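You operate a simulated robot arm through the tools that you are given. There is no shell and no other tool. Be economical: measure what you need, move in short steps, check, and stop when the job is done.

Carry out the task below with a simulated robot arm. There is one attempt and no reset: what you move stays moved.

TASK
Take the hub from the low shelf of the test bench and leave it on the blue cover. Then take the filter can from the door panel and put it in the teal tray. Then stack the 57 mm box from the top of the sorting bench on top of the 26 mm box. Do these in the order given. Set down upright: filter can.

It is judged by the outcome, as a careful person would: the job done as asked, and still so three seconds after it is handed in. It fails if anything else is knocked over, pushed out of place, dropped, spilled or broken. Lids that push on must go on centred and level and be pressed home; caps that screw on are set level and turned clockwise until they are tight.

THE ROBOT
A 6-joint arm with a two-finger gripper on a trunk, on a base that drives. Base frame: it is fixed to the floor where the robot stands at the start and does not move with it; the origin is under the middle of the robot, x ahead of it, y to its left, z up. Readings come in m, degrees, newtons and seconds.
Its first joint turns from -115.0 to 115.0 degrees. Places, roughly: blue cover (15x10x1 cm) [4, -0.5, 0.9]; box [-3.75, 2.75, 1]; filter can [-4.25, 0.25, 1]; teal tray (30x21 cm) [-1.6, 0.18, 0.88]. Payload 2.1 kg.
The TCP is the grasp point between the finger pads, 0.02 m short of the fingertips. In the tool frame z runs along the fingers and y along their closing line. Largest opening 0.1 m; the body of the gripper starts 0.063 m behind the TCP.
Orientation is that of the tool frame in the base frame, as a unit quaternion [x, y, z, w]. With the fingers straight down and closing along the base's y, the tool's x points along the base's -x, its y along +y and its z along -z.

THE INTERFACE
- The arm moves only by the tool servo_tool. Its argument "moves" is text: rows parted by semicolons, each of 7 numbers parted by spaces: the finger opening in mm, from 0 to 100, then the shift along the tool's x, y, z in mm, then the turn, a rotation vector about the tool's x, y, z in degrees. In form: jaw tx ty tz rx ry rz; .... A call has 1 to 10 rows; each row shifts and turns the commanded pose from where the row before left it, along the tool's axes as they then stand. Rows are played at 5 a second. More than 0.05 m and 8.6 degrees between two rows, or a gripper value outside its range, and nothing of the call is played. A pose out of reach is approached as far as the arm can. The call stops where the force on the tool passes 40 N (or 10 N more than at its start, if that is more) or the arm is blocked; 0.2 s more then pass. The fingers move at their own pace (about 0.153 m/s each) and stop on an object; they squeeze with about 40 N. The grip force told is the motor's: it shows also when the fingers shut on nothing. Time passes only in rows, and 0.2 s behind the last, so rows that do not move let the fingers close. It gives the time, the measured TCP pose, the force on the tool (base axes), the opening and the grip force at its end, in the units of the frame above (readings bear some noise), with the torque about the TCP (base axes, N m) and any sound that the robot's microphone picked up.
- Cameras (640 x 400 px; columns grow to the right, rows downward): "scene" is now at [-0.0129, 0.0978, 1.2356]; the picture's right is [-0.70, -0.71, 0.00], its down [-0.63, 0.63, -0.45] and it looks along [0.32, -0.32, -0.89] (base axes); focal length 279 px, centre (320, 200). "wrist" rides on the gripper at [0.07, -0.019, -0.099] in the tool frame; the picture's right is [0.26, 0.97, 0.00], its down [-0.75, 0.20, -0.63] and it looks along [-0.61, 0.16, 0.78] (tool axes); focal length 230 px, centre (320, 200). There is no depth. A picture from a camera that has moved, and an enlarged one, comes with that camera's place and axes in the base frame and with its lens. The place of the scene camera against the robot may be out by one fixed shift of up to 0.018 m in any direction.
- snapshot(camera): a new picture of that camera. The clock stands still meanwhile.
- raise_lower(by): slides the trunk up (or, below 0, down) by that many m; the arm and the scene camera ride with it, the base frame stays. It gives what a move gives, with no picture.
- steer(legs): drives the robot by 1 to 6 legs, each [ahead, turn to the left] in m and degrees, along the robot's own axes; the way and the turn of a leg run together, so that a leg with both is an arc; at most 1.5 m and 180 degrees a leg. The arm and the cameras ride along, it lands a little off, and it stops where it bumps. It gives what a move gives.
- pan_tilt(pan, tilt): turns the head with the scene camera to pan (to the left, within 155 degrees either way) and tilt (down, from -29 to 69), counted from straight ahead of the robot. It gives what a move gives.
- close_up(camera, box): a new picture of the part [left, top, right, bottom] of that camera's present view, enlarged. The clock stands still meanwhile.
- sign_off(): hands the job in; it is judged then, once.

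Work in short steps. Places have to be worked out from the pictures, the camera data and where the tool is seen: move nearer, look again, correct. Check each grasp and each placing, and mend what went wrong. You have 165 turns and 108 pictures in all, those below and enlarged ones among them. Open the gripper and draw the arm clear of the work before you hand the job in, unless the task says otherwise; then end with one line.

The tools are called after ">>>" by a JSON object that holds its "api" and its "payload". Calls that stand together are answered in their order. servo_tool: Moves the arm, as the interface text tells. Its arguments: {"type":"object","properties":{"moves":{"type":"string"}},"required":["moves"]} The other tools are called the same way: raise_lower (by) slides the trunk up or down; steer (legs) drives the base; pan_tilt (pan, tilt) turns the head that bears the scene camera; snapshot (camera) takes a picture; close_up (camera, box) takes an enlarged picture of a part of a camera's view; sign_off () hands the job in.

At the start:

```text
time: 0.0
eef_pos: [0.2592, -0.0872, 0.4209]
tool_rot: [0.001, 1.0, 0.0, 0.0]
force: [-0.3, -0.1, -0.7]
wrist_torque: [0.0, -0.01, 0.0]
grip_width: 0.1
finger_force: 0.1
trunk travel left (down, up): [-0.475, 0.515]
robot x, y, heading: [0.0022, 0.0026, -0.1]
head pan, tilt: [-44.6, 63.0]
```

scene: 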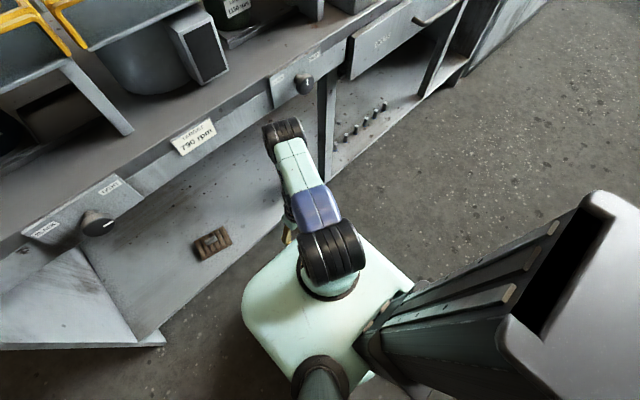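
wrist: 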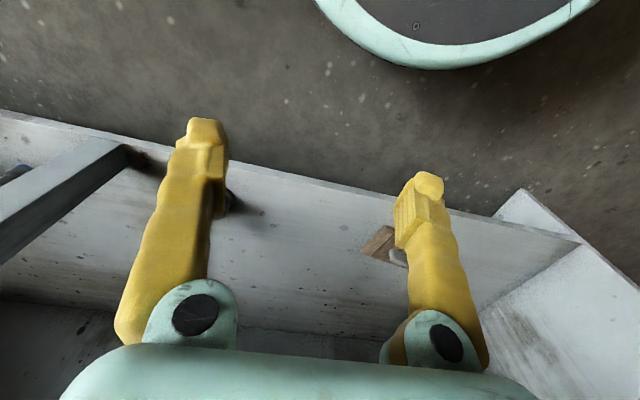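

I begin by looking at the low shelf and its surroundings: an enlarged view of the brown object and of the bench.

>>> {"api": "close_up", "payload": {"camera": "scene", "box": [160, 200, 288, 280]}}

>>> {"api": "close_up", "payload": {"camera": "scene", "box": [320, 70, 448, 150]}}

>>> {"api": "pan_tilt", "payload": {"pan": 0, "tilt": 35}}

>>> {"api": "snapshot", "payload": {"camera": "scene"}}

```text
5.00 times, centred on (224, 240) of scene
camera zoom: at [-0.0129, 0.0978, 1.2356], right [-0.7, -0.71, 0.0], down [-0.63, 0.63, -0.45], along [0.32, -0.32, -0.89], focal length 1393 px, centre (800, 0)
```

zoom: 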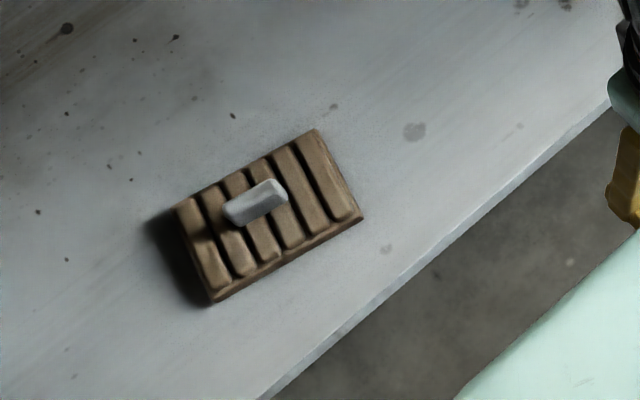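

```text
5.00 times, centred on (384, 110) of scene
camera zoom: at [-0.0129, 0.0978, 1.2356], right [-0.7, -0.71, 0.0], down [-0.63, 0.63, -0.45], along [0.32, -0.32, -0.89], focal length 1393 px, centre (0, 650)
```

zoom: 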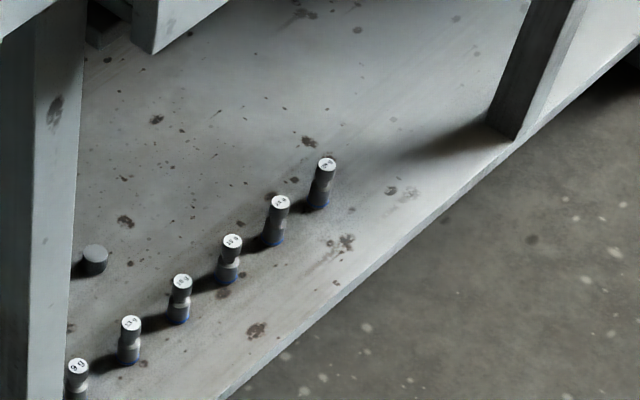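

```text
time: 1.1
eef_pos: [0.2596, -0.0868, 0.4208]
tool_rot: [0.0, 1.0, 0.001, 0.0]
force: [0.2, 0.1, -0.2]
wrist_torque: [0.0, 0.0, 0.0]
grip_width: 0.0998
finger_force: 0.1
trunk travel left (down, up): [-0.475, 0.515]
robot x, y, heading: [0.0004, 0.0009, 0.3]
head pan, tilt: [0.0, 35.0]
```

```text
103 pictures are left
camera scene: at [0.0303, 0.142, 1.2733], right [0.0, -1.0, 0.0], down [-0.57, 0.0, -0.82], along [0.82, 0.0, -0.57], focal length 279 px, centre (320, 200)
```

scene: 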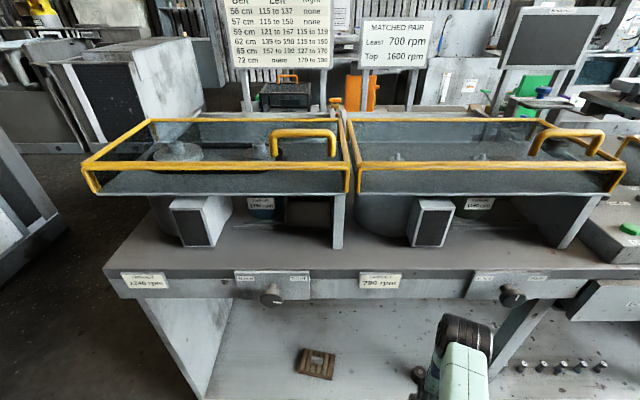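

The brown item may be a rack or pallet; I look at it closer from this angle, and at the area to the right.

>>> {"api": "close_up", "payload": {"camera": "scene", "box": [270, 330, 366, 390]}}

>>> {"api": "pan_tilt", "payload": {"pan": -50, "tilt": 40}}

>>> {"api": "snapshot", "payload": {"camera": "scene"}}

>>> {"api": "close_up", "payload": {"camera": "scene", "box": [100, 200, 420, 400]}}

```text
6.67 times, centred on (318, 360) of scene
camera zoom: at [0.0303, 0.142, 1.2733], right [0.0, -1.0, 0.0], down [-0.57, 0.0, -0.82], along [0.82, 0.0, -0.57], focal length 1858 px, centre (333, -867)
```

zoom: 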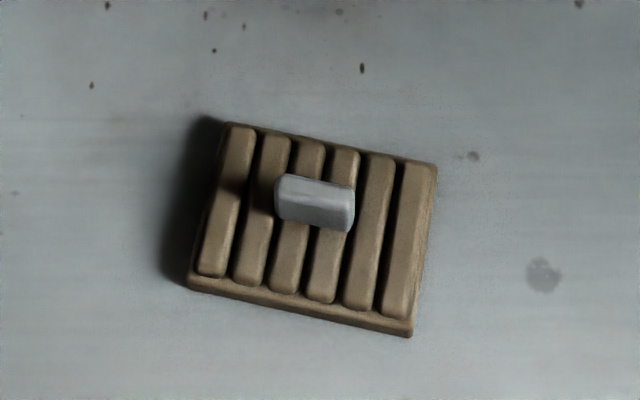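

```text
time: 2.3
eef_pos: [0.2599, -0.0881, 0.4207]
tool_rot: [-0.001, 1.0, 0.0, 0.0]
force: [-0.5, 0.3, 0.1]
wrist_torque: [-0.01, -0.01, 0.0]
grip_width: 0.1002
finger_force: 0.1
trunk travel left (down, up): [-0.475, 0.515]
robot x, y, heading: [0.0028, 0.0049, -0.1]
head pan, tilt: [-50.0, 40.0]
```

```text
101 pictures are left
camera scene: at [-0.0031, 0.077, 1.2658], right [-0.77, -0.64, 0.0], down [-0.41, 0.49, -0.77], along [0.49, -0.59, -0.64], focal length 279 px, centre (320, 200)
```

scene: 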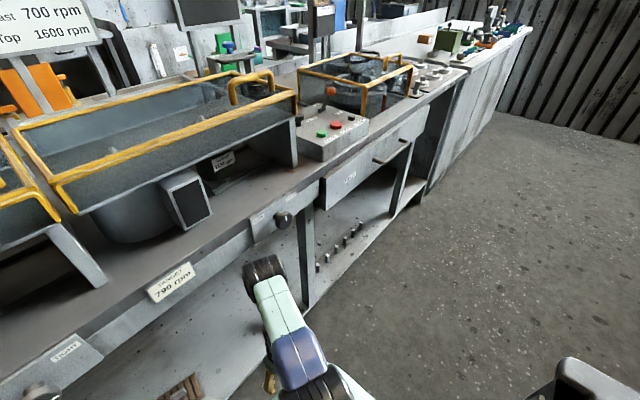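

```text
2.00 times, centred on (260, 300) of scene
camera zoom: at [-0.0031, 0.077, 1.2658], right [-0.77, -0.64, 0.0], down [-0.41, 0.49, -0.77], along [0.49, -0.59, -0.64], focal length 557 px, centre (440, 0)
```

zoom: 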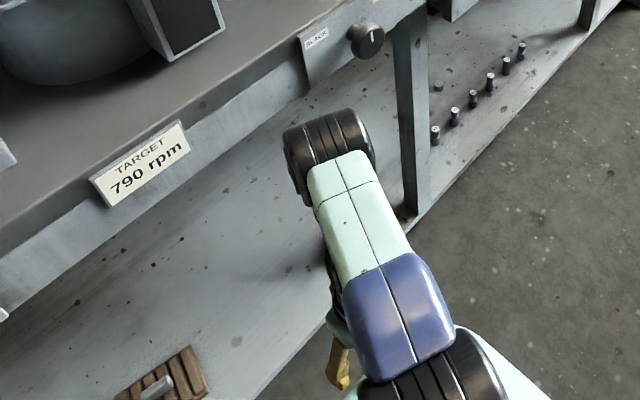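

I survey the surroundings first: left, right and behind.

>>> {"api": "pan_tilt", "payload": {"pan": 90, "tilt": 15}}

>>> {"api": "snapshot", "payload": {"camera": "scene"}}

>>> {"api": "pan_tilt", "payload": {"pan": 155, "tilt": 15}}

>>> {"api": "snapshot", "payload": {"camera": "scene"}}

>>> {"api": "pan_tilt", "payload": {"pan": -150, "tilt": 15}}

>>> {"api": "snapshot", "payload": {"camera": "scene"}}

>>> {"api": "pan_tilt", "payload": {"pan": -80, "tilt": 15}}

>>> {"api": "snapshot", "payload": {"camera": "scene"}}

>>> {"api": "pan_tilt", "payload": {"pan": 0, "tilt": 10}}

>>> {"api": "snapshot", "payload": {"camera": "scene"}}

```text
time: 4.5
eef_pos: [0.2598, -0.0865, 0.4204]
tool_rot: [0.0, 1.0, 0.001, 0.0]
force: [0.1, -0.1, 0.6]
wrist_torque: [0.01, -0.04, -0.01]
grip_width: 0.1
finger_force: 0.1
trunk travel left (down, up): [-0.475, 0.515]
robot x, y, heading: [0.0067, -0.0028, 0.3]
head pan, tilt: [90.0, 15.0]
```

```text
99 pictures are left
camera scene: at [-0.0577, 0.2355, 1.3053], right [1.0, 0.0, 0.0], down [0.0, -0.26, -0.97], along [0.0, 0.97, -0.26], focal length 279 px, centre (320, 200)
```

scene: 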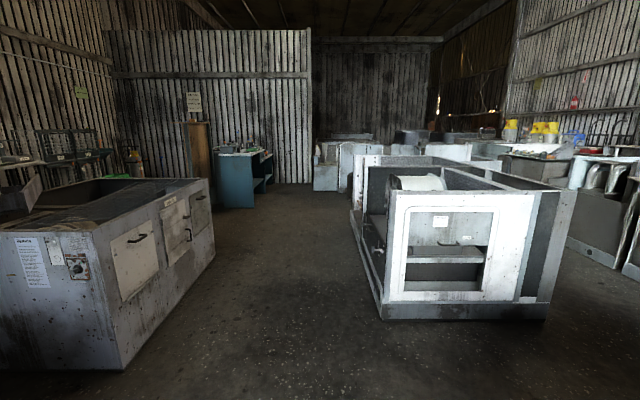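

```text
time: 5.9
eef_pos: [0.2599, -0.0877, 0.4211]
tool_rot: [0.0, 1.0, 0.0, 0.001]
force: [0.4, -0.1, 0.3]
wrist_torque: [-0.02, -0.01, 0.03]
grip_width: 0.1
finger_force: 0.0
trunk travel left (down, up): [-0.475, 0.515]
robot x, y, heading: [0.0006, 0.0003, -0.1]
head pan, tilt: [154.7, 15.0]
```

```text
98 pictures are left
camera scene: at [-0.1422, 0.1821, 1.3053], right [0.43, 0.9, 0.0], down [0.23, -0.11, -0.97], along [-0.87, 0.41, -0.26], focal length 279 px, centre (320, 200)
```

scene: 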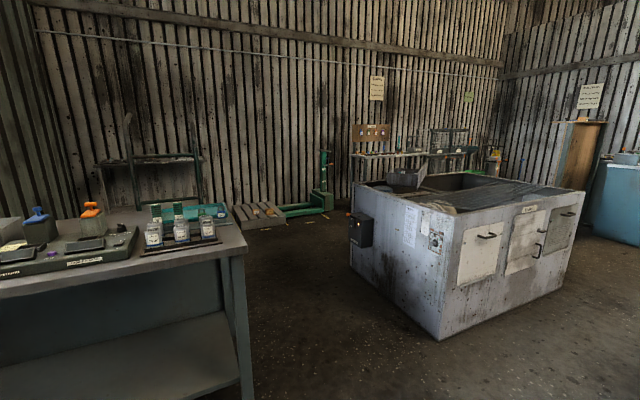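

```text
time: 10.0
eef_pos: [0.2588, -0.0871, 0.4192]
tool_rot: [0.0, 1.0, 0.0, 0.0]
force: [0.3, -0.5, 0.4]
wrist_torque: [0.01, 0.03, 0.0]
grip_width: 0.1001
finger_force: 0.1
trunk travel left (down, up): [-0.475, 0.515]
robot x, y, heading: [-0.0006, -0.0014, 0.0]
head pan, tilt: [-150.0, 15.0]
```

```text
97 pictures are left
camera scene: at [-0.1387, 0.0954, 1.3053], right [-0.5, 0.87, 0.0], down [0.22, 0.13, -0.97], along [-0.84, -0.48, -0.26], focal length 279 px, centre (320, 200)
```

scene: 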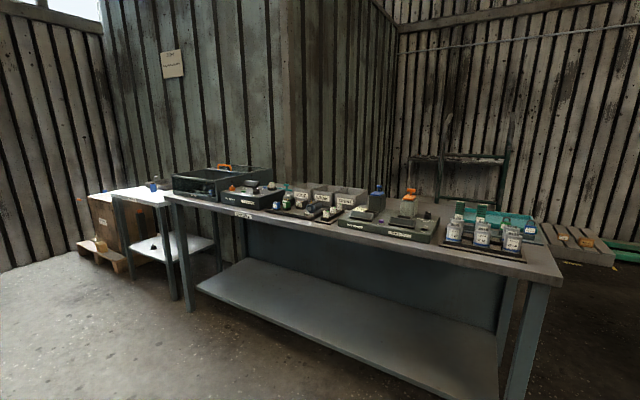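

```text
time: 11.4
eef_pos: [0.2599, -0.0866, 0.4217]
tool_rot: [0.0, 1.0, 0.0, 0.001]
force: [-0.4, 0.5, -0.2]
wrist_torque: [-0.01, 0.0, 0.0]
grip_width: 0.0999
finger_force: 0.0
trunk travel left (down, up): [-0.475, 0.515]
robot x, y, heading: [-0.005, 0.0004, 0.0]
head pan, tilt: [-80.0, 15.0]
```

```text
96 pictures are left
camera scene: at [-0.0416, 0.0501, 1.3053], right [-0.98, -0.17, 0.0], down [-0.04, 0.25, -0.97], along [0.17, -0.95, -0.26], focal length 279 px, centre (320, 200)
```

scene: 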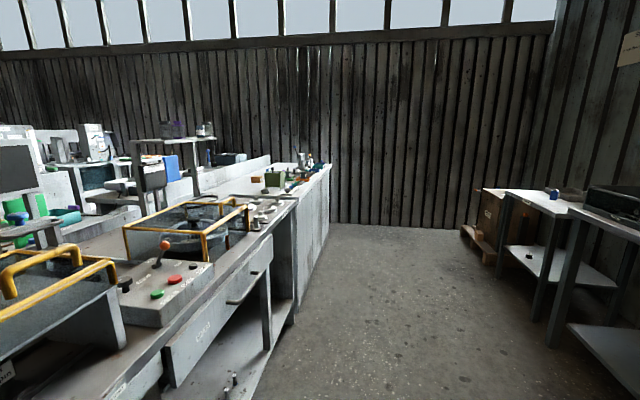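

```text
time: 13.0
eef_pos: [0.2603, -0.0868, 0.42]
tool_rot: [0.0, 1.0, 0.0, 0.0]
force: [0.6, -0.6, 0.9]
wrist_torque: [0.0, 0.0, 0.01]
grip_width: 0.1
finger_force: 0.0
trunk travel left (down, up): [-0.475, 0.515]
robot x, y, heading: [0.0005, 0.0026, -0.0]
head pan, tilt: [0.0, 10.0]
```

```text
95 pictures are left
camera scene: at [0.0352, 0.142, 1.3135], right [0.0, -1.0, 0.0], down [-0.17, 0.0, -0.98], along [0.98, 0.0, -0.17], focal length 279 px, centre (320, 200)
```

scene: 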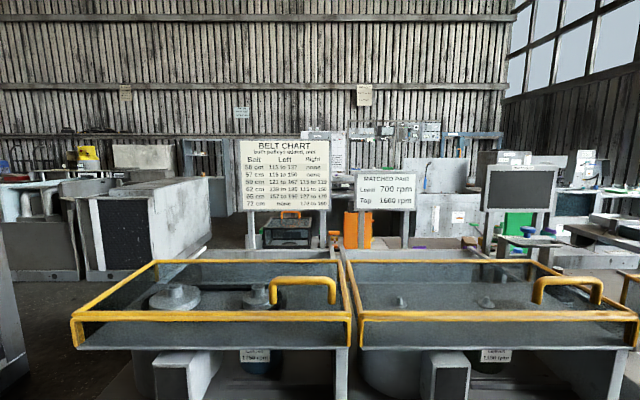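

The test bench is the one in front. I back off half a metre and lower the trunk to see the whole low shelf.

>>> {"api": "steer", "payload": {"legs": [[-0.45, 0]]}}

>>> {"api": "raise_lower", "payload": {"by": -0.3}}

>>> {"api": "pan_tilt", "payload": {"pan": -15, "tilt": 35}}

>>> {"api": "snapshot", "payload": {"camera": "scene"}}

>>> {"api": "close_up", "payload": {"camera": "scene", "box": [320, 100, 640, 300]}}

>>> {"api": "close_up", "payload": {"camera": "scene", "box": [50, 100, 370, 300]}}

```text
time: 15.7
eef_pos: [-0.1974, -0.0874, 0.4211]
tool_rot: [0.002, 1.0, 0.0, 0.0]
force: [-0.4, 0.0, -0.1]
wrist_torque: [0.02, 0.01, -0.02]
grip_width: 0.1
finger_force: 0.1
trunk travel left (down, up): [-0.475, 0.515]
robot x, y, heading: [-0.4592, 0.0021, -0.3]
head pan, tilt: [0.0, 10.0]
```

```text
time: 18.7
eef_pos: [-0.1973, -0.0867, 0.1198]
tool_rot: [0.002, 1.0, 0.0, 0.001]
force: [-0.1, -0.2, 0.8]
wrist_torque: [-0.02, 0.02, -0.01]
grip_width: 0.1
finger_force: 0.0
trunk travel left (down, up): [-0.175, 0.815]
robot x, y, heading: [-0.4551, 0.001, -0.3]
head pan, tilt: [0.0, 10.0]
```

```text
time: 19.6
eef_pos: [-0.1976, -0.0866, 0.1209]
tool_rot: [0.002, 1.0, 0.0, 0.0]
force: [0.1, -0.1, 0.0]
wrist_torque: [0.0, -0.02, 0.04]
grip_width: 0.1002
finger_force: 0.2
trunk travel left (down, up): [-0.175, 0.815]
robot x, y, heading: [-0.4555, 0.0011, -0.2]
head pan, tilt: [-15.0, 35.0]
```

```text
94 pictures are left
camera scene: at [-0.4291, 0.1201, 0.9734], right [-0.26, -0.96, 0.0], down [-0.55, 0.15, -0.82], along [0.79, -0.21, -0.57], focal length 279 px, centre (320, 200)
```

scene: 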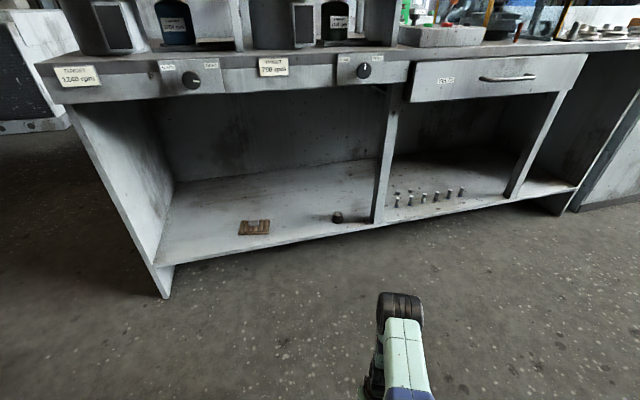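

```text
2.00 times, centred on (480, 200) of scene
camera zoom: at [-0.4291, 0.1201, 0.9734], right [-0.26, -0.96, 0.0], down [-0.55, 0.15, -0.82], along [0.79, -0.21, -0.57], focal length 557 px, centre (0, 200)
```

zoom: 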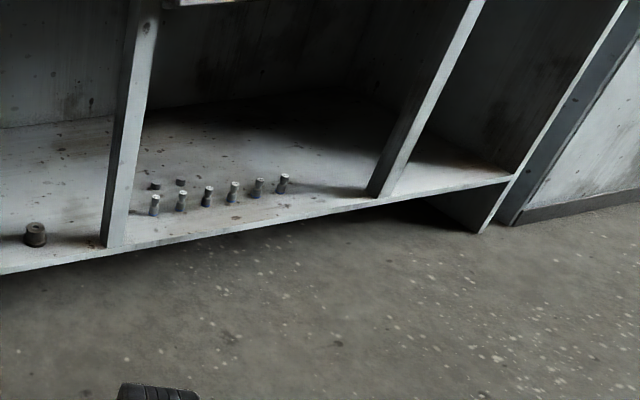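

```text
2.00 times, centred on (210, 200) of scene
camera zoom: at [-0.4291, 0.1201, 0.9734], right [-0.26, -0.96, 0.0], down [-0.55, 0.15, -0.82], along [0.79, -0.21, -0.57], focal length 557 px, centre (540, 200)
```

zoom: 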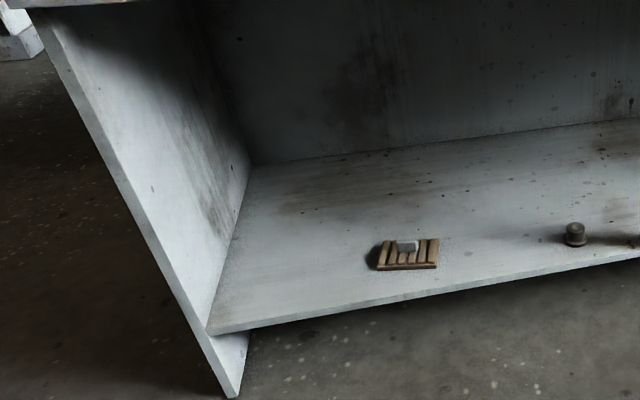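

A stepped dark cylinder sits at (337,217), previously hidden beneath the arm; I enlarge it.

>>> {"api": "close_up", "payload": {"camera": "scene", "box": [313, 202, 361, 232]}}

```text
13.33 times, centred on (337, 217) of scene
camera zoom: at [-0.4291, 0.1201, 0.9734], right [-0.26, -0.96, 0.0], down [-0.55, 0.15, -0.82], along [0.79, -0.21, -0.57], focal length 3716 px, centre (93, -27)
```

zoom: 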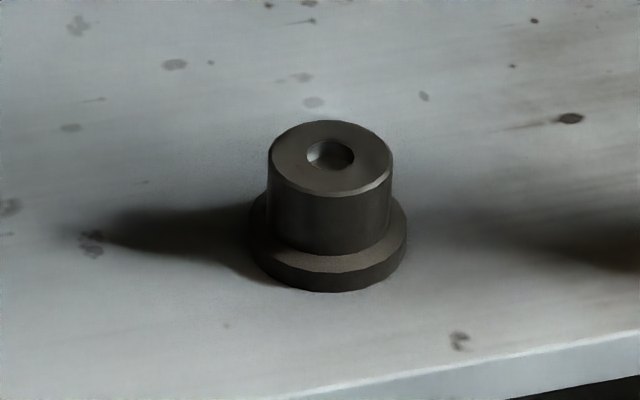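

That is the hub: flange about 58 mm, body about 46 mm, near (0.50, -0.21) with the shelf at z ≈ 0.17. I raise the trunk again and drive to face it, then look with the wrist camera.

>>> {"api": "raise_lower", "payload": {"by": 0.28}}

>>> {"api": "steer", "payload": {"legs": [[0, -15], [0.46, 0], [0, 15]]}}

>>> {"api": "snapshot", "payload": {"camera": "wrist"}}

>>> {"api": "pan_tilt", "payload": {"pan": -20, "tilt": 60}}

>>> {"api": "snapshot", "payload": {"camera": "scene"}}

```text
time: 22.4
eef_pos: [-0.1979, -0.0872, 0.4004]
tool_rot: [0.002, 1.0, 0.0, 0.0]
force: [-0.1, 0.0, 0.1]
wrist_torque: [0.0, 0.03, -0.02]
grip_width: 0.1001
finger_force: 0.1
trunk travel left (down, up): [-0.455, 0.535]
robot x, y, heading: [-0.4553, -0.0006, -0.0]
head pan, tilt: [-15.0, 35.0]
```

```text
time: 26.9
eef_pos: [0.2438, -0.2086, 0.4007]
tool_rot: [0.004, 1.0, 0.0, 0.0]
force: [0.1, -0.1, 0.3]
wrist_torque: [-0.01, 0.0, 0.04]
grip_width: 0.1001
finger_force: 0.0
trunk travel left (down, up): [-0.455, 0.535]
robot x, y, heading: [-0.0154, -0.1183, -0.6]
head pan, tilt: [-15.0, 35.0]
```

```text
90 pictures are left
camera wrist: at [0.173, -0.2264, 0.4994], right [-0.25, 0.97, 0.0], down [0.75, 0.19, 0.63], along [0.61, 0.16, -0.78], focal length 230 px, centre (320, 200)
```

wrist: 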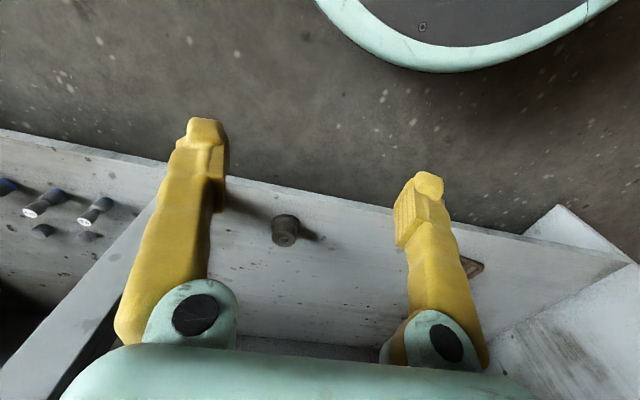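

```text
time: 27.8
eef_pos: [0.243, -0.2082, 0.3997]
tool_rot: [0.005, 1.0, 0.0, 0.001]
force: [-0.5, -0.4, 0.7]
wrist_torque: [-0.01, 0.0, 0.02]
grip_width: 0.1002
finger_force: 0.1
trunk travel left (down, up): [-0.455, 0.535]
robot x, y, heading: [-0.015, -0.1182, -0.6]
head pan, tilt: [-20.0, 60.0]
```

```text
89 pictures are left
camera scene: at [-0.0097, 0.0006, 1.2191], right [-0.35, -0.94, 0.0], down [-0.81, 0.3, -0.5], along [0.47, -0.18, -0.87], focal length 279 px, centre (320, 200)
```

scene: 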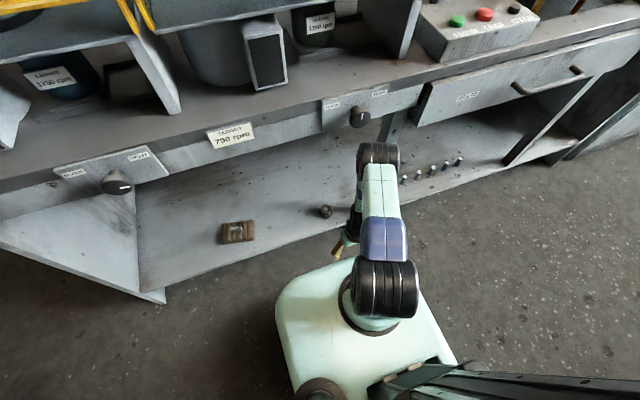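

Both cameras agree: hub near (0.49, -0.21), centre z ≈ 0.19; the deck panel's underside is near z 0.79, so the arm fits beneath once lowered. I lower the trunk 0.12 and creep in, then look.

>>> {"api": "raise_lower", "payload": {"by": -0.11}}

>>> {"api": "steer", "payload": {"legs": [[0.15, 0]]}}

>>> {"api": "snapshot", "payload": {"camera": "wrist"}}

>>> {"api": "snapshot", "payload": {"camera": "scene"}}

```text
time: 29.3
eef_pos: [0.2428, -0.2065, 0.291]
tool_rot: [0.005, 1.0, 0.0, 0.0]
force: [0.5, 0.3, 0.8]
wrist_torque: [0.03, -0.02, 0.0]
grip_width: 0.0999
finger_force: 0.0
trunk travel left (down, up): [-0.345, 0.645]
robot x, y, heading: [-0.0145, -0.1156, -0.9]
head pan, tilt: [-20.0, 60.0]
```

```text
time: 30.6
eef_pos: [0.3919, -0.2081, 0.2915]
tool_rot: [0.005, 1.0, 0.0, 0.0]
force: [0.0, 0.1, -0.4]
wrist_torque: [0.0, 0.0, 0.03]
grip_width: 0.0998
finger_force: 0.1
trunk travel left (down, up): [-0.345, 0.645]
robot x, y, heading: [0.1313, -0.1159, -0.8]
head pan, tilt: [-20.0, 60.0]
```

```text
88 pictures are left
camera wrist: at [0.3208, -0.2278, 0.3893], right [-0.25, 0.97, 0.0], down [0.75, 0.19, 0.63], along [0.61, 0.16, -0.78], focal length 230 px, centre (320, 200)
```

wrist: 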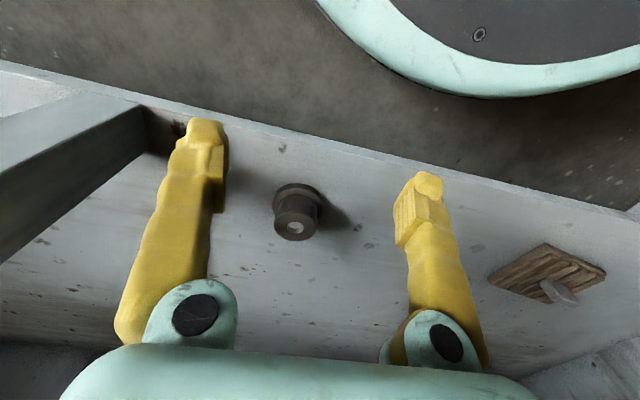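

```text
87 pictures are left
camera scene: at [0.1384, -0.0007, 1.109], right [-0.35, -0.94, 0.0], down [-0.81, 0.3, -0.5], along [0.47, -0.18, -0.87], focal length 279 px, centre (320, 200)
```

scene: 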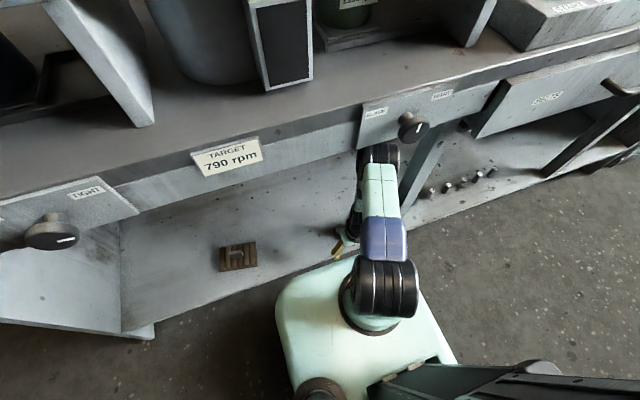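

Hub is straight ahead in line with the fingers, but the base rim (radius ≈ 0.215) will soon meet the shelf edge. I lower a little, go on 0.045 m, and tilt the tool forward by 16° to gain reach.

>>> {"api": "raise_lower", "payload": {"by": -0.02}}

>>> {"api": "steer", "payload": {"legs": [[0.045, 0]]}}

>>> {"api": "servo_tool", "payload": {"moves": "100 0 0 0 0 -8 0; 100 0 0 0 0 -8 0; 100 0 0 0 0 -4 0"}}

>>> {"api": "snapshot", "payload": {"camera": "wrist"}}

```text
time: 31.3
eef_pos: [0.3906, -0.2091, 0.2702]
tool_rot: [0.004, 1.0, 0.0, 0.0]
force: [0.1, 0.6, 0.6]
wrist_torque: [0.0, 0.02, -0.04]
grip_width: 0.0998
finger_force: 0.1
trunk travel left (down, up): [-0.325, 0.665]
robot x, y, heading: [0.1315, -0.1186, -0.6]
head pan, tilt: [-20.0, 60.0]
```

```text
time: 32.2
eef_pos: [0.4369, -0.2104, 0.2706]
tool_rot: [0.005, 1.0, 0.0, 0.0]
force: [0.5, -0.3, 0.3]
wrist_torque: [0.01, 0.01, 0.01]
grip_width: 0.1002
finger_force: 0.1
trunk travel left (down, up): [-0.325, 0.665]
robot x, y, heading: [0.1799, -0.1183, -0.3]
head pan, tilt: [-20.0, 60.0]
```

```text
time: 33.0
eef_pos: [0.4357, -0.2087, 0.2716]
tool_rot: [0.005, 0.985, -0.002, 0.174]
force: [0.6, -0.5, 0.4]
wrist_torque: [-0.02, 0.02, 0.02]
grip_width: 0.1
finger_force: 0.1
trunk travel left (down, up): [-0.325, 0.665]
robot x, y, heading: [0.1759, -0.1193, -0.6]
head pan, tilt: [-20.0, 60.0]
```

```text
86 pictures are left
camera wrist: at [0.3361, -0.2278, 0.3397], right [-0.23, 0.97, -0.09], down [0.49, 0.2, 0.85], along [0.84, 0.15, -0.52], focal length 230 px, centre (320, 200)
```

wrist: 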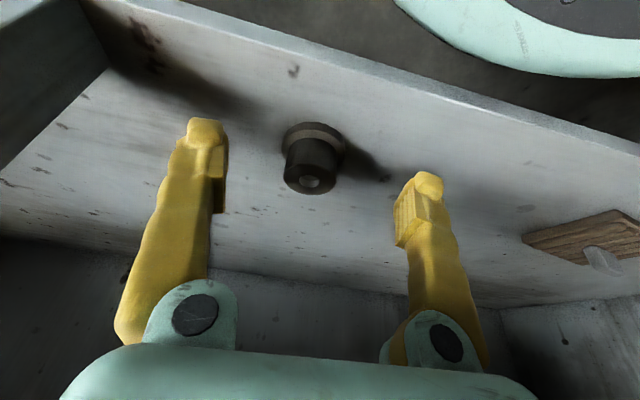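

With 20° tilt, triangulating puts the hub at (0.482, -0.211) with its top near z 0.232 and shelf near 0.19. I move the open fingers round it, to z ≈ 0.235, and check.

>>> {"api": "servo_tool", "payload": {"moves": "100 -8 -0.5 13 0 0 0; 100 -7 -0.5 13 0 0 0; 100 -7 -0.5 13 0 0 0; 100 -8 -0.5 11 0 0 0; 100 0 0 0 0 0 0"}}

>>> {"api": "snapshot", "payload": {"camera": "wrist"}}

```text
time: 34.2
eef_pos: [0.4806, -0.2122, 0.2345]
tool_rot: [0.006, 0.985, -0.001, 0.173]
force: [0.0, -0.6, 1.2]
wrist_torque: [0.0, -0.01, -0.03]
grip_width: 0.1001
finger_force: 0.0
trunk travel left (down, up): [-0.325, 0.665]
robot x, y, heading: [0.1787, -0.12, -0.5]
head pan, tilt: [-20.0, 60.0]
```

```text
85 pictures are left
camera wrist: at [0.3814, -0.2306, 0.3025], right [-0.23, 0.97, -0.09], down [0.49, 0.2, 0.85], along [0.84, 0.15, -0.52], focal length 230 px, centre (320, 200)
```

wrist: 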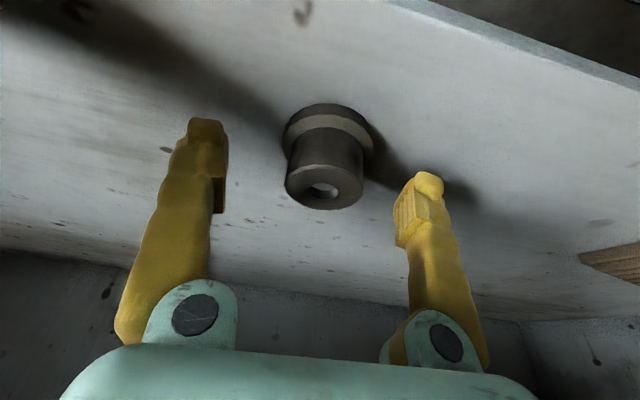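

The hub is centred between the fingers with its top at about TCP height. I go 9 mm down and 5 mm on, then close.

>>> {"api": "servo_tool", "payload": {"moves": "100 -1 1 5 0 0 0; 100 -1 0 5 0 0 0; 40 0 0 0 0 0 0; 40 0 0 0 0 0 0; 30 0 0 0 0 0 0; 30 0 0 0 0 0 0"}}

>>> {"api": "snapshot", "payload": {"camera": "wrist"}}

```text
time: 35.6
eef_pos: [0.4858, -0.2127, 0.2248]
tool_rot: [0.004, 0.985, 0.0, 0.173]
force: [-0.3, -0.6, 0.2]
wrist_torque: [0.03, 0.01, 0.0]
grip_width: 0.0488
finger_force: 39.8
trunk travel left (down, up): [-0.325, 0.665]
robot x, y, heading: [0.179, -0.1163, -0.6]
head pan, tilt: [-20.0, 60.0]
```

```text
84 pictures are left
camera wrist: at [0.3865, -0.2301, 0.2938], right [-0.23, 0.97, -0.09], down [0.49, 0.2, 0.85], along [0.84, 0.15, -0.52], focal length 230 px, centre (320, 200)
```

wrist: 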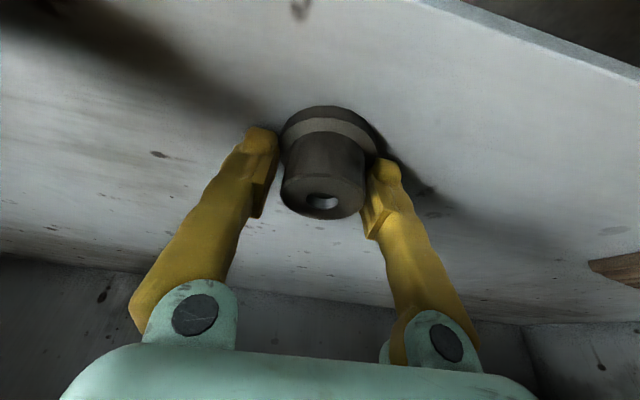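

Grip at 48.8 mm, 40 N. I lift with the trunk 40 mm and check the hub hangs on.

>>> {"api": "raise_lower", "payload": {"by": 0.04}}

>>> {"api": "snapshot", "payload": {"camera": "wrist"}}

```text
time: 36.4
eef_pos: [0.4873, -0.2121, 0.264]
tool_rot: [0.004, 0.985, 0.0, 0.173]
force: [-0.1, 0.0, -2.0]
wrist_torque: [0.01, -0.01, 0.03]
grip_width: 0.0485
finger_force: 40.6
trunk travel left (down, up): [-0.365, 0.625]
robot x, y, heading: [0.1758, -0.1224, -0.5]
head pan, tilt: [-20.0, 60.0]
```

```text
83 pictures are left
camera wrist: at [0.3865, -0.2301, 0.3338], right [-0.23, 0.97, -0.09], down [0.49, 0.2, 0.85], along [0.84, 0.15, -0.52], focal length 230 px, centre (320, 200)
```

wrist: 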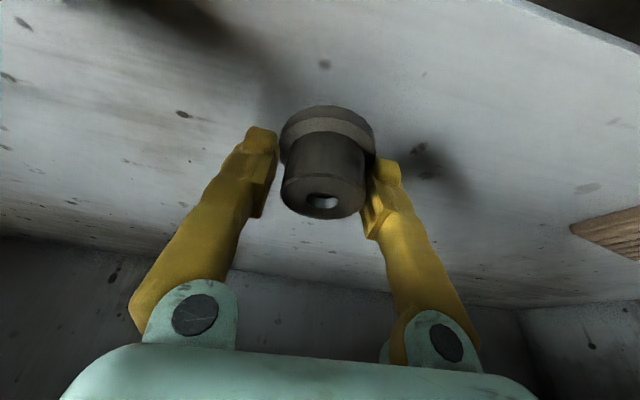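

The hub is held. I back out to clear the bench, raise the trunk and look for a way round the bench's left end.

>>> {"api": "steer", "payload": {"legs": [[-0.5, 0]]}}

>>> {"api": "raise_lower", "payload": {"by": 0.5}}

>>> {"api": "pan_tilt", "payload": {"pan": 45, "tilt": 22}}

>>> {"api": "snapshot", "payload": {"camera": "scene"}}

>>> {"api": "pan_tilt", "payload": {"pan": -10, "tilt": 12}}

>>> {"api": "snapshot", "payload": {"camera": "scene"}}

```text
time: 39.4
eef_pos: [-0.0166, -0.2066, 0.2649]
tool_rot: [0.006, 0.985, -0.001, 0.174]
force: [0.2, -0.7, -1.4]
wrist_torque: [-0.02, -0.01, -0.01]
grip_width: 0.0373
finger_force: 39.7
trunk travel left (down, up): [-0.365, 0.625]
robot x, y, heading: [-0.3239, -0.1124, -0.4]
head pan, tilt: [-20.0, 60.0]
```

```text
refused: 0.5 is not a number from -0.4 to 0.4
```

```text
time: 40.7
eef_pos: [-0.0159, -0.2076, 0.2645]
tool_rot: [0.006, 0.985, -0.002, 0.174]
force: [0.4, -0.6, -1.4]
wrist_torque: [0.01, -0.03, -0.02]
grip_width: 0.0372
finger_force: 40.1
trunk travel left (down, up): [-0.365, 0.625]
robot x, y, heading: [-0.3224, -0.1158, -0.9]
head pan, tilt: [45.0, 22.0]
```

```text
82 pictures are left
camera scene: at [-0.3142, 0.0922, 1.1839], right [0.7, -0.71, 0.0], down [-0.27, -0.26, -0.93], along [0.66, 0.65, -0.38], focal length 279 px, centre (320, 200)
```

scene: 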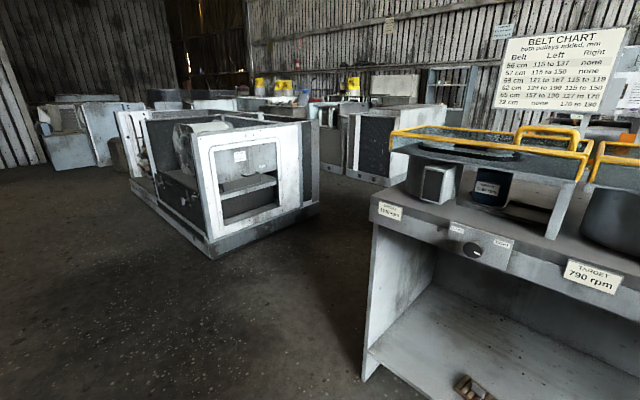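

```text
time: 42.0
eef_pos: [-0.0157, -0.2073, 0.2645]
tool_rot: [0.005, 0.985, -0.001, 0.174]
force: [0.8, -0.2, -2.1]
wrist_torque: [0.02, 0.02, 0.04]
grip_width: 0.0372
finger_force: 40.2
trunk travel left (down, up): [-0.365, 0.625]
robot x, y, heading: [-0.3236, -0.1179, -0.8]
head pan, tilt: [-10.0, 12.0]
```

```text
81 pictures are left
camera scene: at [-0.2889, 0.0103, 1.2002], right [-0.18, -0.98, 0.0], down [-0.2, 0.04, -0.98], along [0.96, -0.18, -0.21], focal length 279 px, centre (320, 200)
```

scene: 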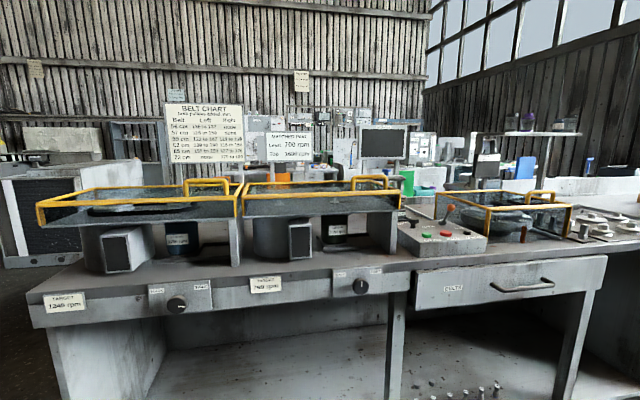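

The grip width fell from 48 to 37 mm during the drive; I check the wrist view at once.

>>> {"api": "snapshot", "payload": {"camera": "wrist"}}

```text
80 pictures are left
camera wrist: at [-0.1155, -0.2253, 0.3338], right [-0.23, 0.97, -0.09], down [0.49, 0.2, 0.85], along [0.84, 0.15, -0.52], focal length 230 px, centre (320, 200)
```

wrist: 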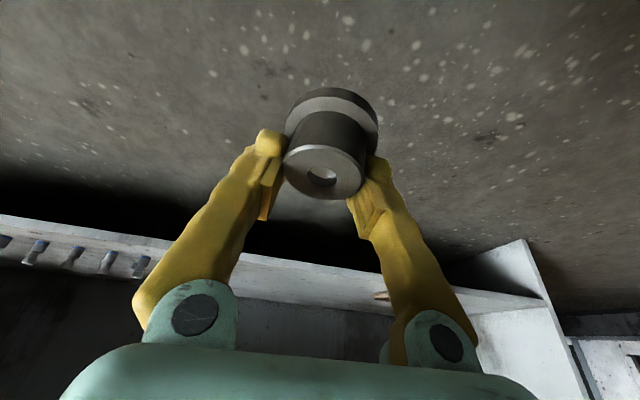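

The hub has slid off-centre between the pads, so this grip is not safe for a drive. I will set it gently on the floor right below and regrasp it with the fingers closing along the driving direction.

>>> {"api": "raise_lower", "payload": {"by": -0.2}}

>>> {"api": "snapshot", "payload": {"camera": "wrist"}}

```text
time: 43.4
eef_pos: [-0.0102, -0.2101, 0.1296]
tool_rot: [0.001, 0.984, -0.004, 0.176]
force: [4.0, -3.4, -4.6]
wrist_torque: [0.26, -0.12, 0.49]
grip_width: 0.037
finger_force: 39.7
trunk travel left (down, up): [-0.227, 0.763]
robot x, y, heading: [-0.3224, -0.1166, -0.6]
head pan, tilt: [-10.0, 12.0]
stopped: the force on the tool passed its limit at 209 N (the readings are from after the stop); the commanded pose is now the measured one
```

```text
79 pictures are left
camera wrist: at [-0.1104, -0.2284, 0.197], right [-0.24, 0.97, -0.1], down [0.49, 0.2, 0.85], along [0.84, 0.15, -0.52], focal length 230 px, centre (320, 200)
```

wrist: 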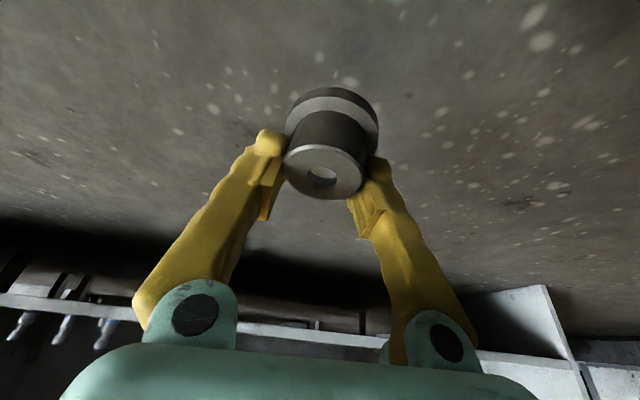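

Something behind the fingers (likely the wrist camera against the base rim) touched, not the hub. I raise a little and stretch the arm forward to clear the rim.

>>> {"api": "raise_lower", "payload": {"by": 0.06}}

>>> {"api": "servo_tool", "payload": {"moves": "35 -9.4 0 3.4 0 0 0; 35 -9.4 0 3.4 0 0 0; 35 -9.4 0 3.4 0 0 0; 35 -9.4 0 3.4 0 0 0; 35 -9.4 0 3.4 0 0 0; 35 -9.4 0 3.4 0 0 0; 35 0 0 0 0 0 0"}}

>>> {"api": "pan_tilt", "payload": {"pan": -20, "tilt": 60}}

>>> {"api": "snapshot", "payload": {"camera": "scene"}}

```text
time: 44.4
eef_pos: [-0.0103, -0.2104, 0.1895]
tool_rot: [0.002, 0.984, -0.004, 0.176]
force: [-0.1, 0.4, -1.5]
wrist_torque: [-0.04, -0.02, -0.02]
grip_width: 0.0372
finger_force: 40.0
trunk travel left (down, up): [-0.287, 0.703]
robot x, y, heading: [-0.3233, -0.1156, -0.6]
head pan, tilt: [-10.0, 12.0]
```

```text
time: 46.0
eef_pos: [0.0484, -0.2091, 0.1902]
tool_rot: [0.002, 0.984, -0.005, 0.176]
force: [-0.9, 0.1, -1.6]
wrist_torque: [-0.01, -0.01, -0.01]
grip_width: 0.0367
finger_force: 39.5
trunk travel left (down, up): [-0.287, 0.703]
robot x, y, heading: [-0.3235, -0.1162, -0.6]
head pan, tilt: [-10.0, 12.0]
```

```text
time: 47.2
eef_pos: [0.0493, -0.2101, 0.1894]
tool_rot: [0.003, 0.984, -0.005, 0.176]
force: [1.4, 0.5, -0.8]
wrist_torque: [-0.01, 0.0, 0.01]
grip_width: 0.0353
finger_force: 40.3
trunk travel left (down, up): [-0.287, 0.703]
robot x, y, heading: [-0.3237, -0.1101, -0.8]
head pan, tilt: [-20.0, 60.0]
```

```text
78 pictures are left
camera scene: at [-0.318, 0.0039, 1.0508], right [-0.35, -0.94, 0.0], down [-0.81, 0.3, -0.5], along [0.47, -0.18, -0.87], focal length 279 px, centre (320, 200)
```

scene: 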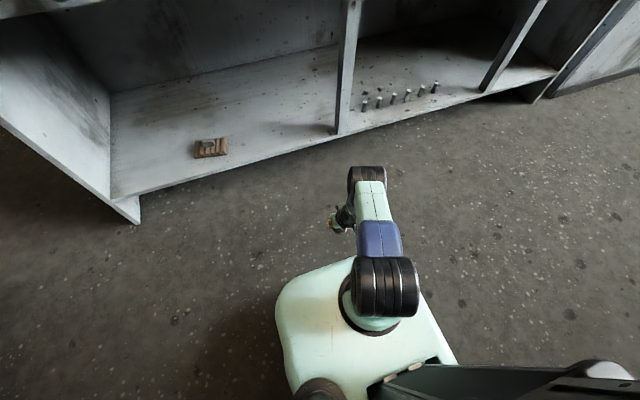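

Reach is good. The grip keeps creeping, so I lower at once to just above the floor.

>>> {"api": "raise_lower", "payload": {"by": -0.115}}

>>> {"api": "servo_tool", "payload": {"moves": "35 2.7 0 7.5 0 0 0; 35 2 0 5.6 0 0 0; 35 1.4 0 3.8 0 0 0; 35 1 0 2.8 0 0 0; 35 1 0 2.8 0 0 0; 35 0 0 0 0 0 0"}}

>>> {"api": "snapshot", "payload": {"camera": "wrist"}}

```text
time: 48.6
eef_pos: [0.0499, -0.2096, 0.0747]
tool_rot: [0.003, 0.984, -0.004, 0.176]
force: [0.2, -0.6, -0.2]
wrist_torque: [0.01, -0.03, -0.02]
grip_width: 0.0352
finger_force: 0.2
trunk travel left (down, up): [-0.172, 0.818]
robot x, y, heading: [-0.3253, -0.1127, -0.6]
head pan, tilt: [-20.0, 60.0]
```

```text
time: 49.7
eef_pos: [0.0494, -0.2111, 0.0558]
tool_rot: [0.004, 0.984, -0.006, 0.179]
force: [-14.2, 1.5, 37.3]
wrist_torque: [-0.81, 0.42, -0.4]
grip_width: 0.032
finger_force: 0.1
trunk travel left (down, up): [-0.172, 0.818]
robot x, y, heading: [-0.3226, -0.1158, -0.6]
head pan, tilt: [-20.0, 60.0]
stopped in row 5: the force on the tool passed its limit at 45 N (the readings are from after the stop); the commanded pose is now the measured one
```

```text
77 pictures are left
camera wrist: at [-0.0508, -0.229, 0.1246], right [-0.23, 0.97, -0.1], down [0.48, 0.2, 0.85], along [0.84, 0.15, -0.51], focal length 230 px, centre (320, 200)
```

wrist: 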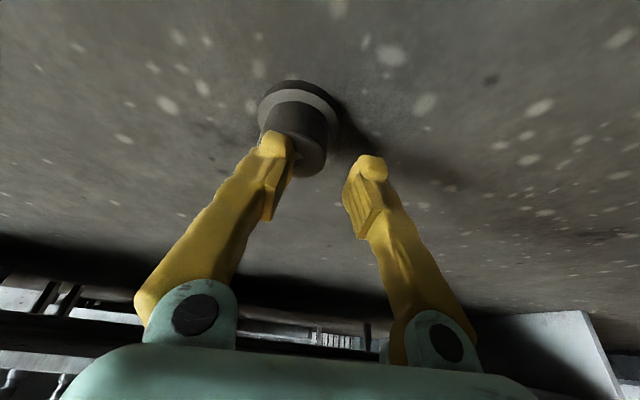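

My 35 mm jaw command let go of the hub just above the floor; it stands upright, with a finger resting on its top. I lift off and look from above.

>>> {"api": "servo_tool", "payload": {"moves": "60 -3 0 -9 0 0 0; 100 -7 0 -19 0 0 0; 100 -7 0 -19 0 0 0; 100 0 0 0 0 0 0"}}

>>> {"api": "snapshot", "payload": {"camera": "wrist"}}

```text
time: 50.7
eef_pos: [0.0496, -0.21, 0.1051]
tool_rot: [0.004, 0.984, -0.005, 0.176]
force: [-0.3, 0.1, -0.5]
wrist_torque: [-0.02, 0.0, -0.01]
grip_width: 0.1
finger_force: 0.1
trunk travel left (down, up): [-0.172, 0.818]
robot x, y, heading: [-0.3247, -0.1147, -0.6]
head pan, tilt: [-20.0, 60.0]
```

```text
76 pictures are left
camera wrist: at [-0.0513, -0.2284, 0.1736], right [-0.23, 0.97, -0.1], down [0.49, 0.2, 0.85], along [0.84, 0.15, -0.52], focal length 230 px, centre (320, 200)
```

wrist: 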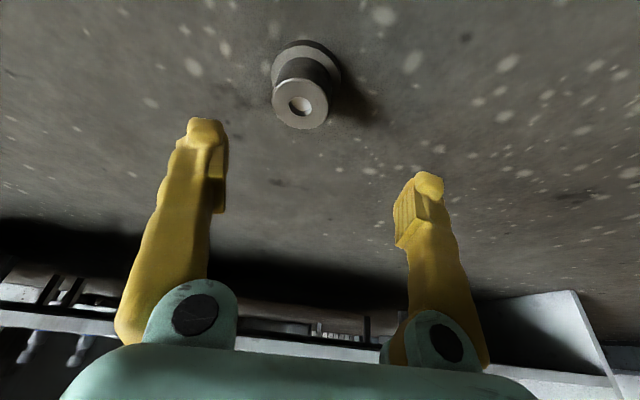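

Hub stands at about (0.047, -0.230). I raise, bring the tool back to vertical at normal reach, and turn it so that the fingers close radially; then I drive 0.11 m forward to have the hub beneath.

>>> {"api": "raise_lower", "payload": {"by": 0.18}}

>>> {"api": "servo_tool", "payload": {"moves": "100 32 0 -12 0 0 0; 100 32 0 -12 0 0 0; 100 30 0 -11 0 0 0; 100 0 0 0 0 8 0; 100 0 0 0 0 8 0; 100 0 0 0 0 4.3 0; 100 0 0 0 0 0 8; 100 0 0 0 0 0 8; 100 0 0 0 0 0 8; 100 0 0 0 0 0 0"}}

```text
time: 52.7
eef_pos: [0.0486, -0.2106, 0.2841]
tool_rot: [0.004, 0.984, -0.004, 0.176]
force: [0.5, -0.6, -0.3]
wrist_torque: [0.0, -0.05, -0.02]
grip_width: 0.1
finger_force: 0.0
trunk travel left (down, up): [-0.352, 0.638]
robot x, y, heading: [-0.3238, -0.1134, -0.7]
head pan, tilt: [-20.0, 60.0]
```

```text
time: 54.9
eef_pos: [-0.0518, -0.2096, 0.2846]
tool_rot: [0.213, 0.977, -0.004, 0.001]
force: [-1.0, -0.6, -0.1]
wrist_torque: [0.0, -0.02, 0.0]
grip_width: 0.0999
finger_force: 0.0
trunk travel left (down, up): [-0.352, 0.638]
robot x, y, heading: [-0.3223, -0.1141, -0.6]
head pan, tilt: [-20.0, 60.0]
```

I turned the longer way; I turn the other way to have the closing line along the bearing of the hub.

>>> {"api": "servo_tool", "payload": {"moves": "100 0 0 0 0 0 -8.5; 100 0 0 0 0 0 -8.5; 100 0 0 0 0 0 -8.5; 100 0 0 0 0 0 -8.5; 100 0 0 0 0 0 -8.5; 100 0 0 0 0 0 -8.5; 100 0 0 0 0 0 -8.5; 100 0 0 0 0 0 -8.5; 100 0 0 0 0 0 -8.5; 100 0 0 0 0 0 -8.5"}}

>>> {"api": "steer", "payload": {"legs": [[0.11, 0]]}}

>>> {"api": "snapshot", "payload": {"camera": "wrist"}}

```text
time: 57.1
eef_pos: [-0.0509, -0.2088, 0.2851]
tool_rot: [-0.505, 0.863, -0.004, -0.002]
force: [0.5, 0.0, -0.1]
wrist_torque: [-0.01, 0.0, -0.02]
grip_width: 0.1002
finger_force: 0.0
trunk travel left (down, up): [-0.352, 0.638]
robot x, y, heading: [-0.325, -0.1182, -0.6]
head pan, tilt: [-20.0, 60.0]
```

```text
time: 58.3
eef_pos: [0.0583, -0.2102, 0.2855]
tool_rot: [-0.504, 0.864, -0.004, -0.002]
force: [-0.4, -0.4, 0.9]
wrist_torque: [-0.01, 0.02, 0.02]
grip_width: 0.0999
finger_force: 0.1
trunk travel left (down, up): [-0.352, 0.638]
robot x, y, heading: [-0.2165, -0.1167, -0.7]
head pan, tilt: [-20.0, 60.0]
```

```text
75 pictures are left
camera wrist: at [0.0401, -0.2802, 0.384], right [-0.97, 0.25, 0.0], down [0.19, 0.76, 0.62], along [0.16, 0.6, -0.78], focal length 230 px, centre (320, 200)
```

wrist: 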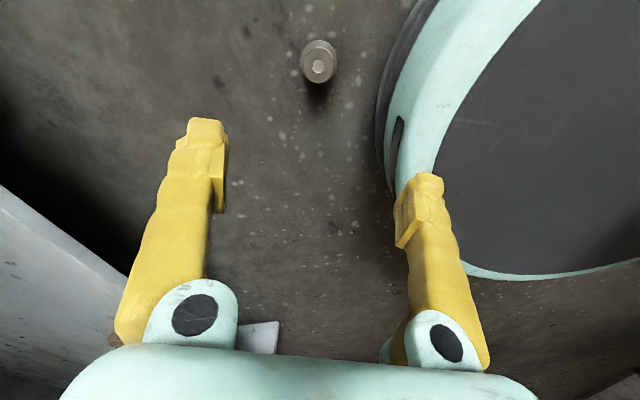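

Hub measured at (0.058, -0.231). I shift 21 mm toward -y, lower the trunk to z ≈ 0.115, and look again.

>>> {"api": "servo_tool", "payload": {"moves": "100 18.3 -10.3 0 0 0 0; 100 0 0 0 0 0 0"}}

>>> {"api": "raise_lower", "payload": {"by": -0.17}}

>>> {"api": "snapshot", "payload": {"camera": "wrist"}}

```text
time: 58.9
eef_pos: [0.0582, -0.2315, 0.2846]
tool_rot: [-0.503, 0.864, -0.002, -0.002]
force: [-0.9, 0.3, 0.1]
wrist_torque: [0.03, 0.01, 0.0]
grip_width: 0.1001
finger_force: 0.0
trunk travel left (down, up): [-0.352, 0.638]
robot x, y, heading: [-0.2125, -0.1143, -0.5]
head pan, tilt: [-20.0, 60.0]
```

```text
time: 60.8
eef_pos: [0.0584, -0.2314, 0.1138]
tool_rot: [-0.504, 0.864, -0.003, -0.002]
force: [0.5, 0.1, 0.4]
wrist_torque: [0.0, -0.02, -0.05]
grip_width: 0.1001
finger_force: 0.0
trunk travel left (down, up): [-0.182, 0.808]
robot x, y, heading: [-0.2167, -0.1183, -0.7]
head pan, tilt: [-20.0, 60.0]
```

```text
74 pictures are left
camera wrist: at [0.0402, -0.3004, 0.2137], right [-0.97, 0.25, 0.0], down [0.19, 0.76, 0.62], along [0.16, 0.6, -0.78], focal length 230 px, centre (320, 200)
```

wrist: 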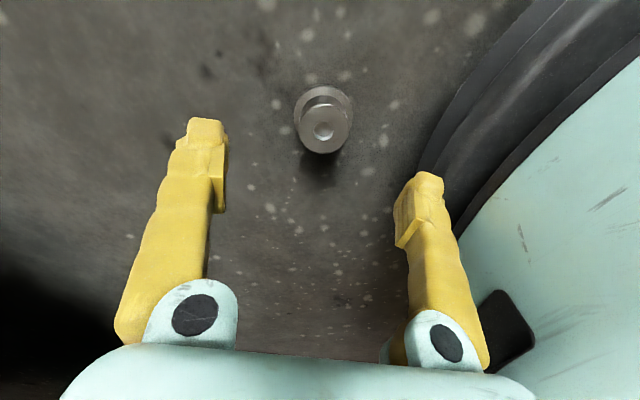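

Small offset left: about 3 mm each way. I shift and go down by arm steps under the force guard, with the fingers a little narrower to clear the base rim.

>>> {"api": "servo_tool", "payload": {"moves": "86 4 1 5 0 0 0; 86 0 0 15 0 0 0; 86 0 0 15 0 0 0; 86 0 0 15 0 0 0; 86 0 0 15 0 0 0; 86 0 0 0 0 0 0"}}

>>> {"api": "snapshot", "payload": {"camera": "wrist"}}

```text
time: 62.2
eef_pos: [0.0567, -0.2347, 0.0531]
tool_rot: [-0.504, 0.863, -0.005, -0.002]
force: [0.3, 0.0, -0.3]
wrist_torque: [0.0, 0.02, 0.02]
grip_width: 0.0858
finger_force: 0.1
out of reach, approached as far as the arm can: row 5
trunk travel left (down, up): [-0.182, 0.808]
robot x, y, heading: [-0.2149, -0.1164, -0.7]
head pan, tilt: [-20.0, 60.0]
```

```text
73 pictures are left
camera wrist: at [0.0368, -0.3036, 0.1529], right [-0.97, 0.25, -0.01], down [0.19, 0.76, 0.62], along [0.16, 0.6, -0.78], focal length 230 px, centre (320, 200)
```

wrist: 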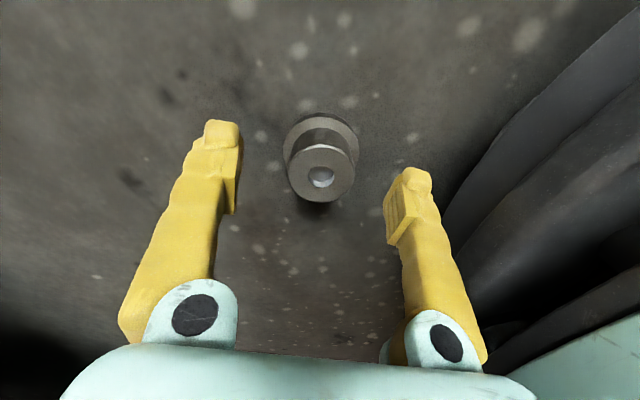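

I lower the trunk 20 mm more and look again to settle the hub's height and centring.

>>> {"api": "raise_lower", "payload": {"by": -0.02}}

>>> {"api": "snapshot", "payload": {"camera": "wrist"}}

```text
time: 62.9
eef_pos: [0.0545, -0.2349, 0.0331]
tool_rot: [-0.503, 0.864, -0.004, 0.0]
force: [-0.3, -0.1, 0.0]
wrist_torque: [0.02, 0.0, 0.03]
grip_width: 0.0861
finger_force: 0.1
trunk travel left (down, up): [-0.162, 0.828]
robot x, y, heading: [-0.2161, -0.1159, -0.8]
head pan, tilt: [-20.0, 60.0]
```

```text
72 pictures are left
camera wrist: at [0.0369, -0.3036, 0.133], right [-0.97, 0.25, -0.01], down [0.19, 0.76, 0.62], along [0.16, 0.6, -0.78], focal length 230 px, centre (320, 200)
```

wrist: 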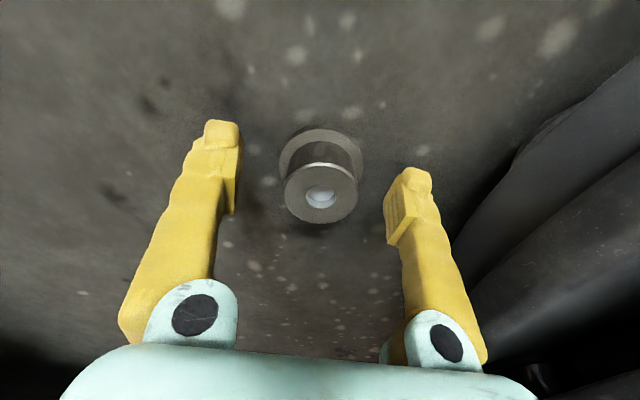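

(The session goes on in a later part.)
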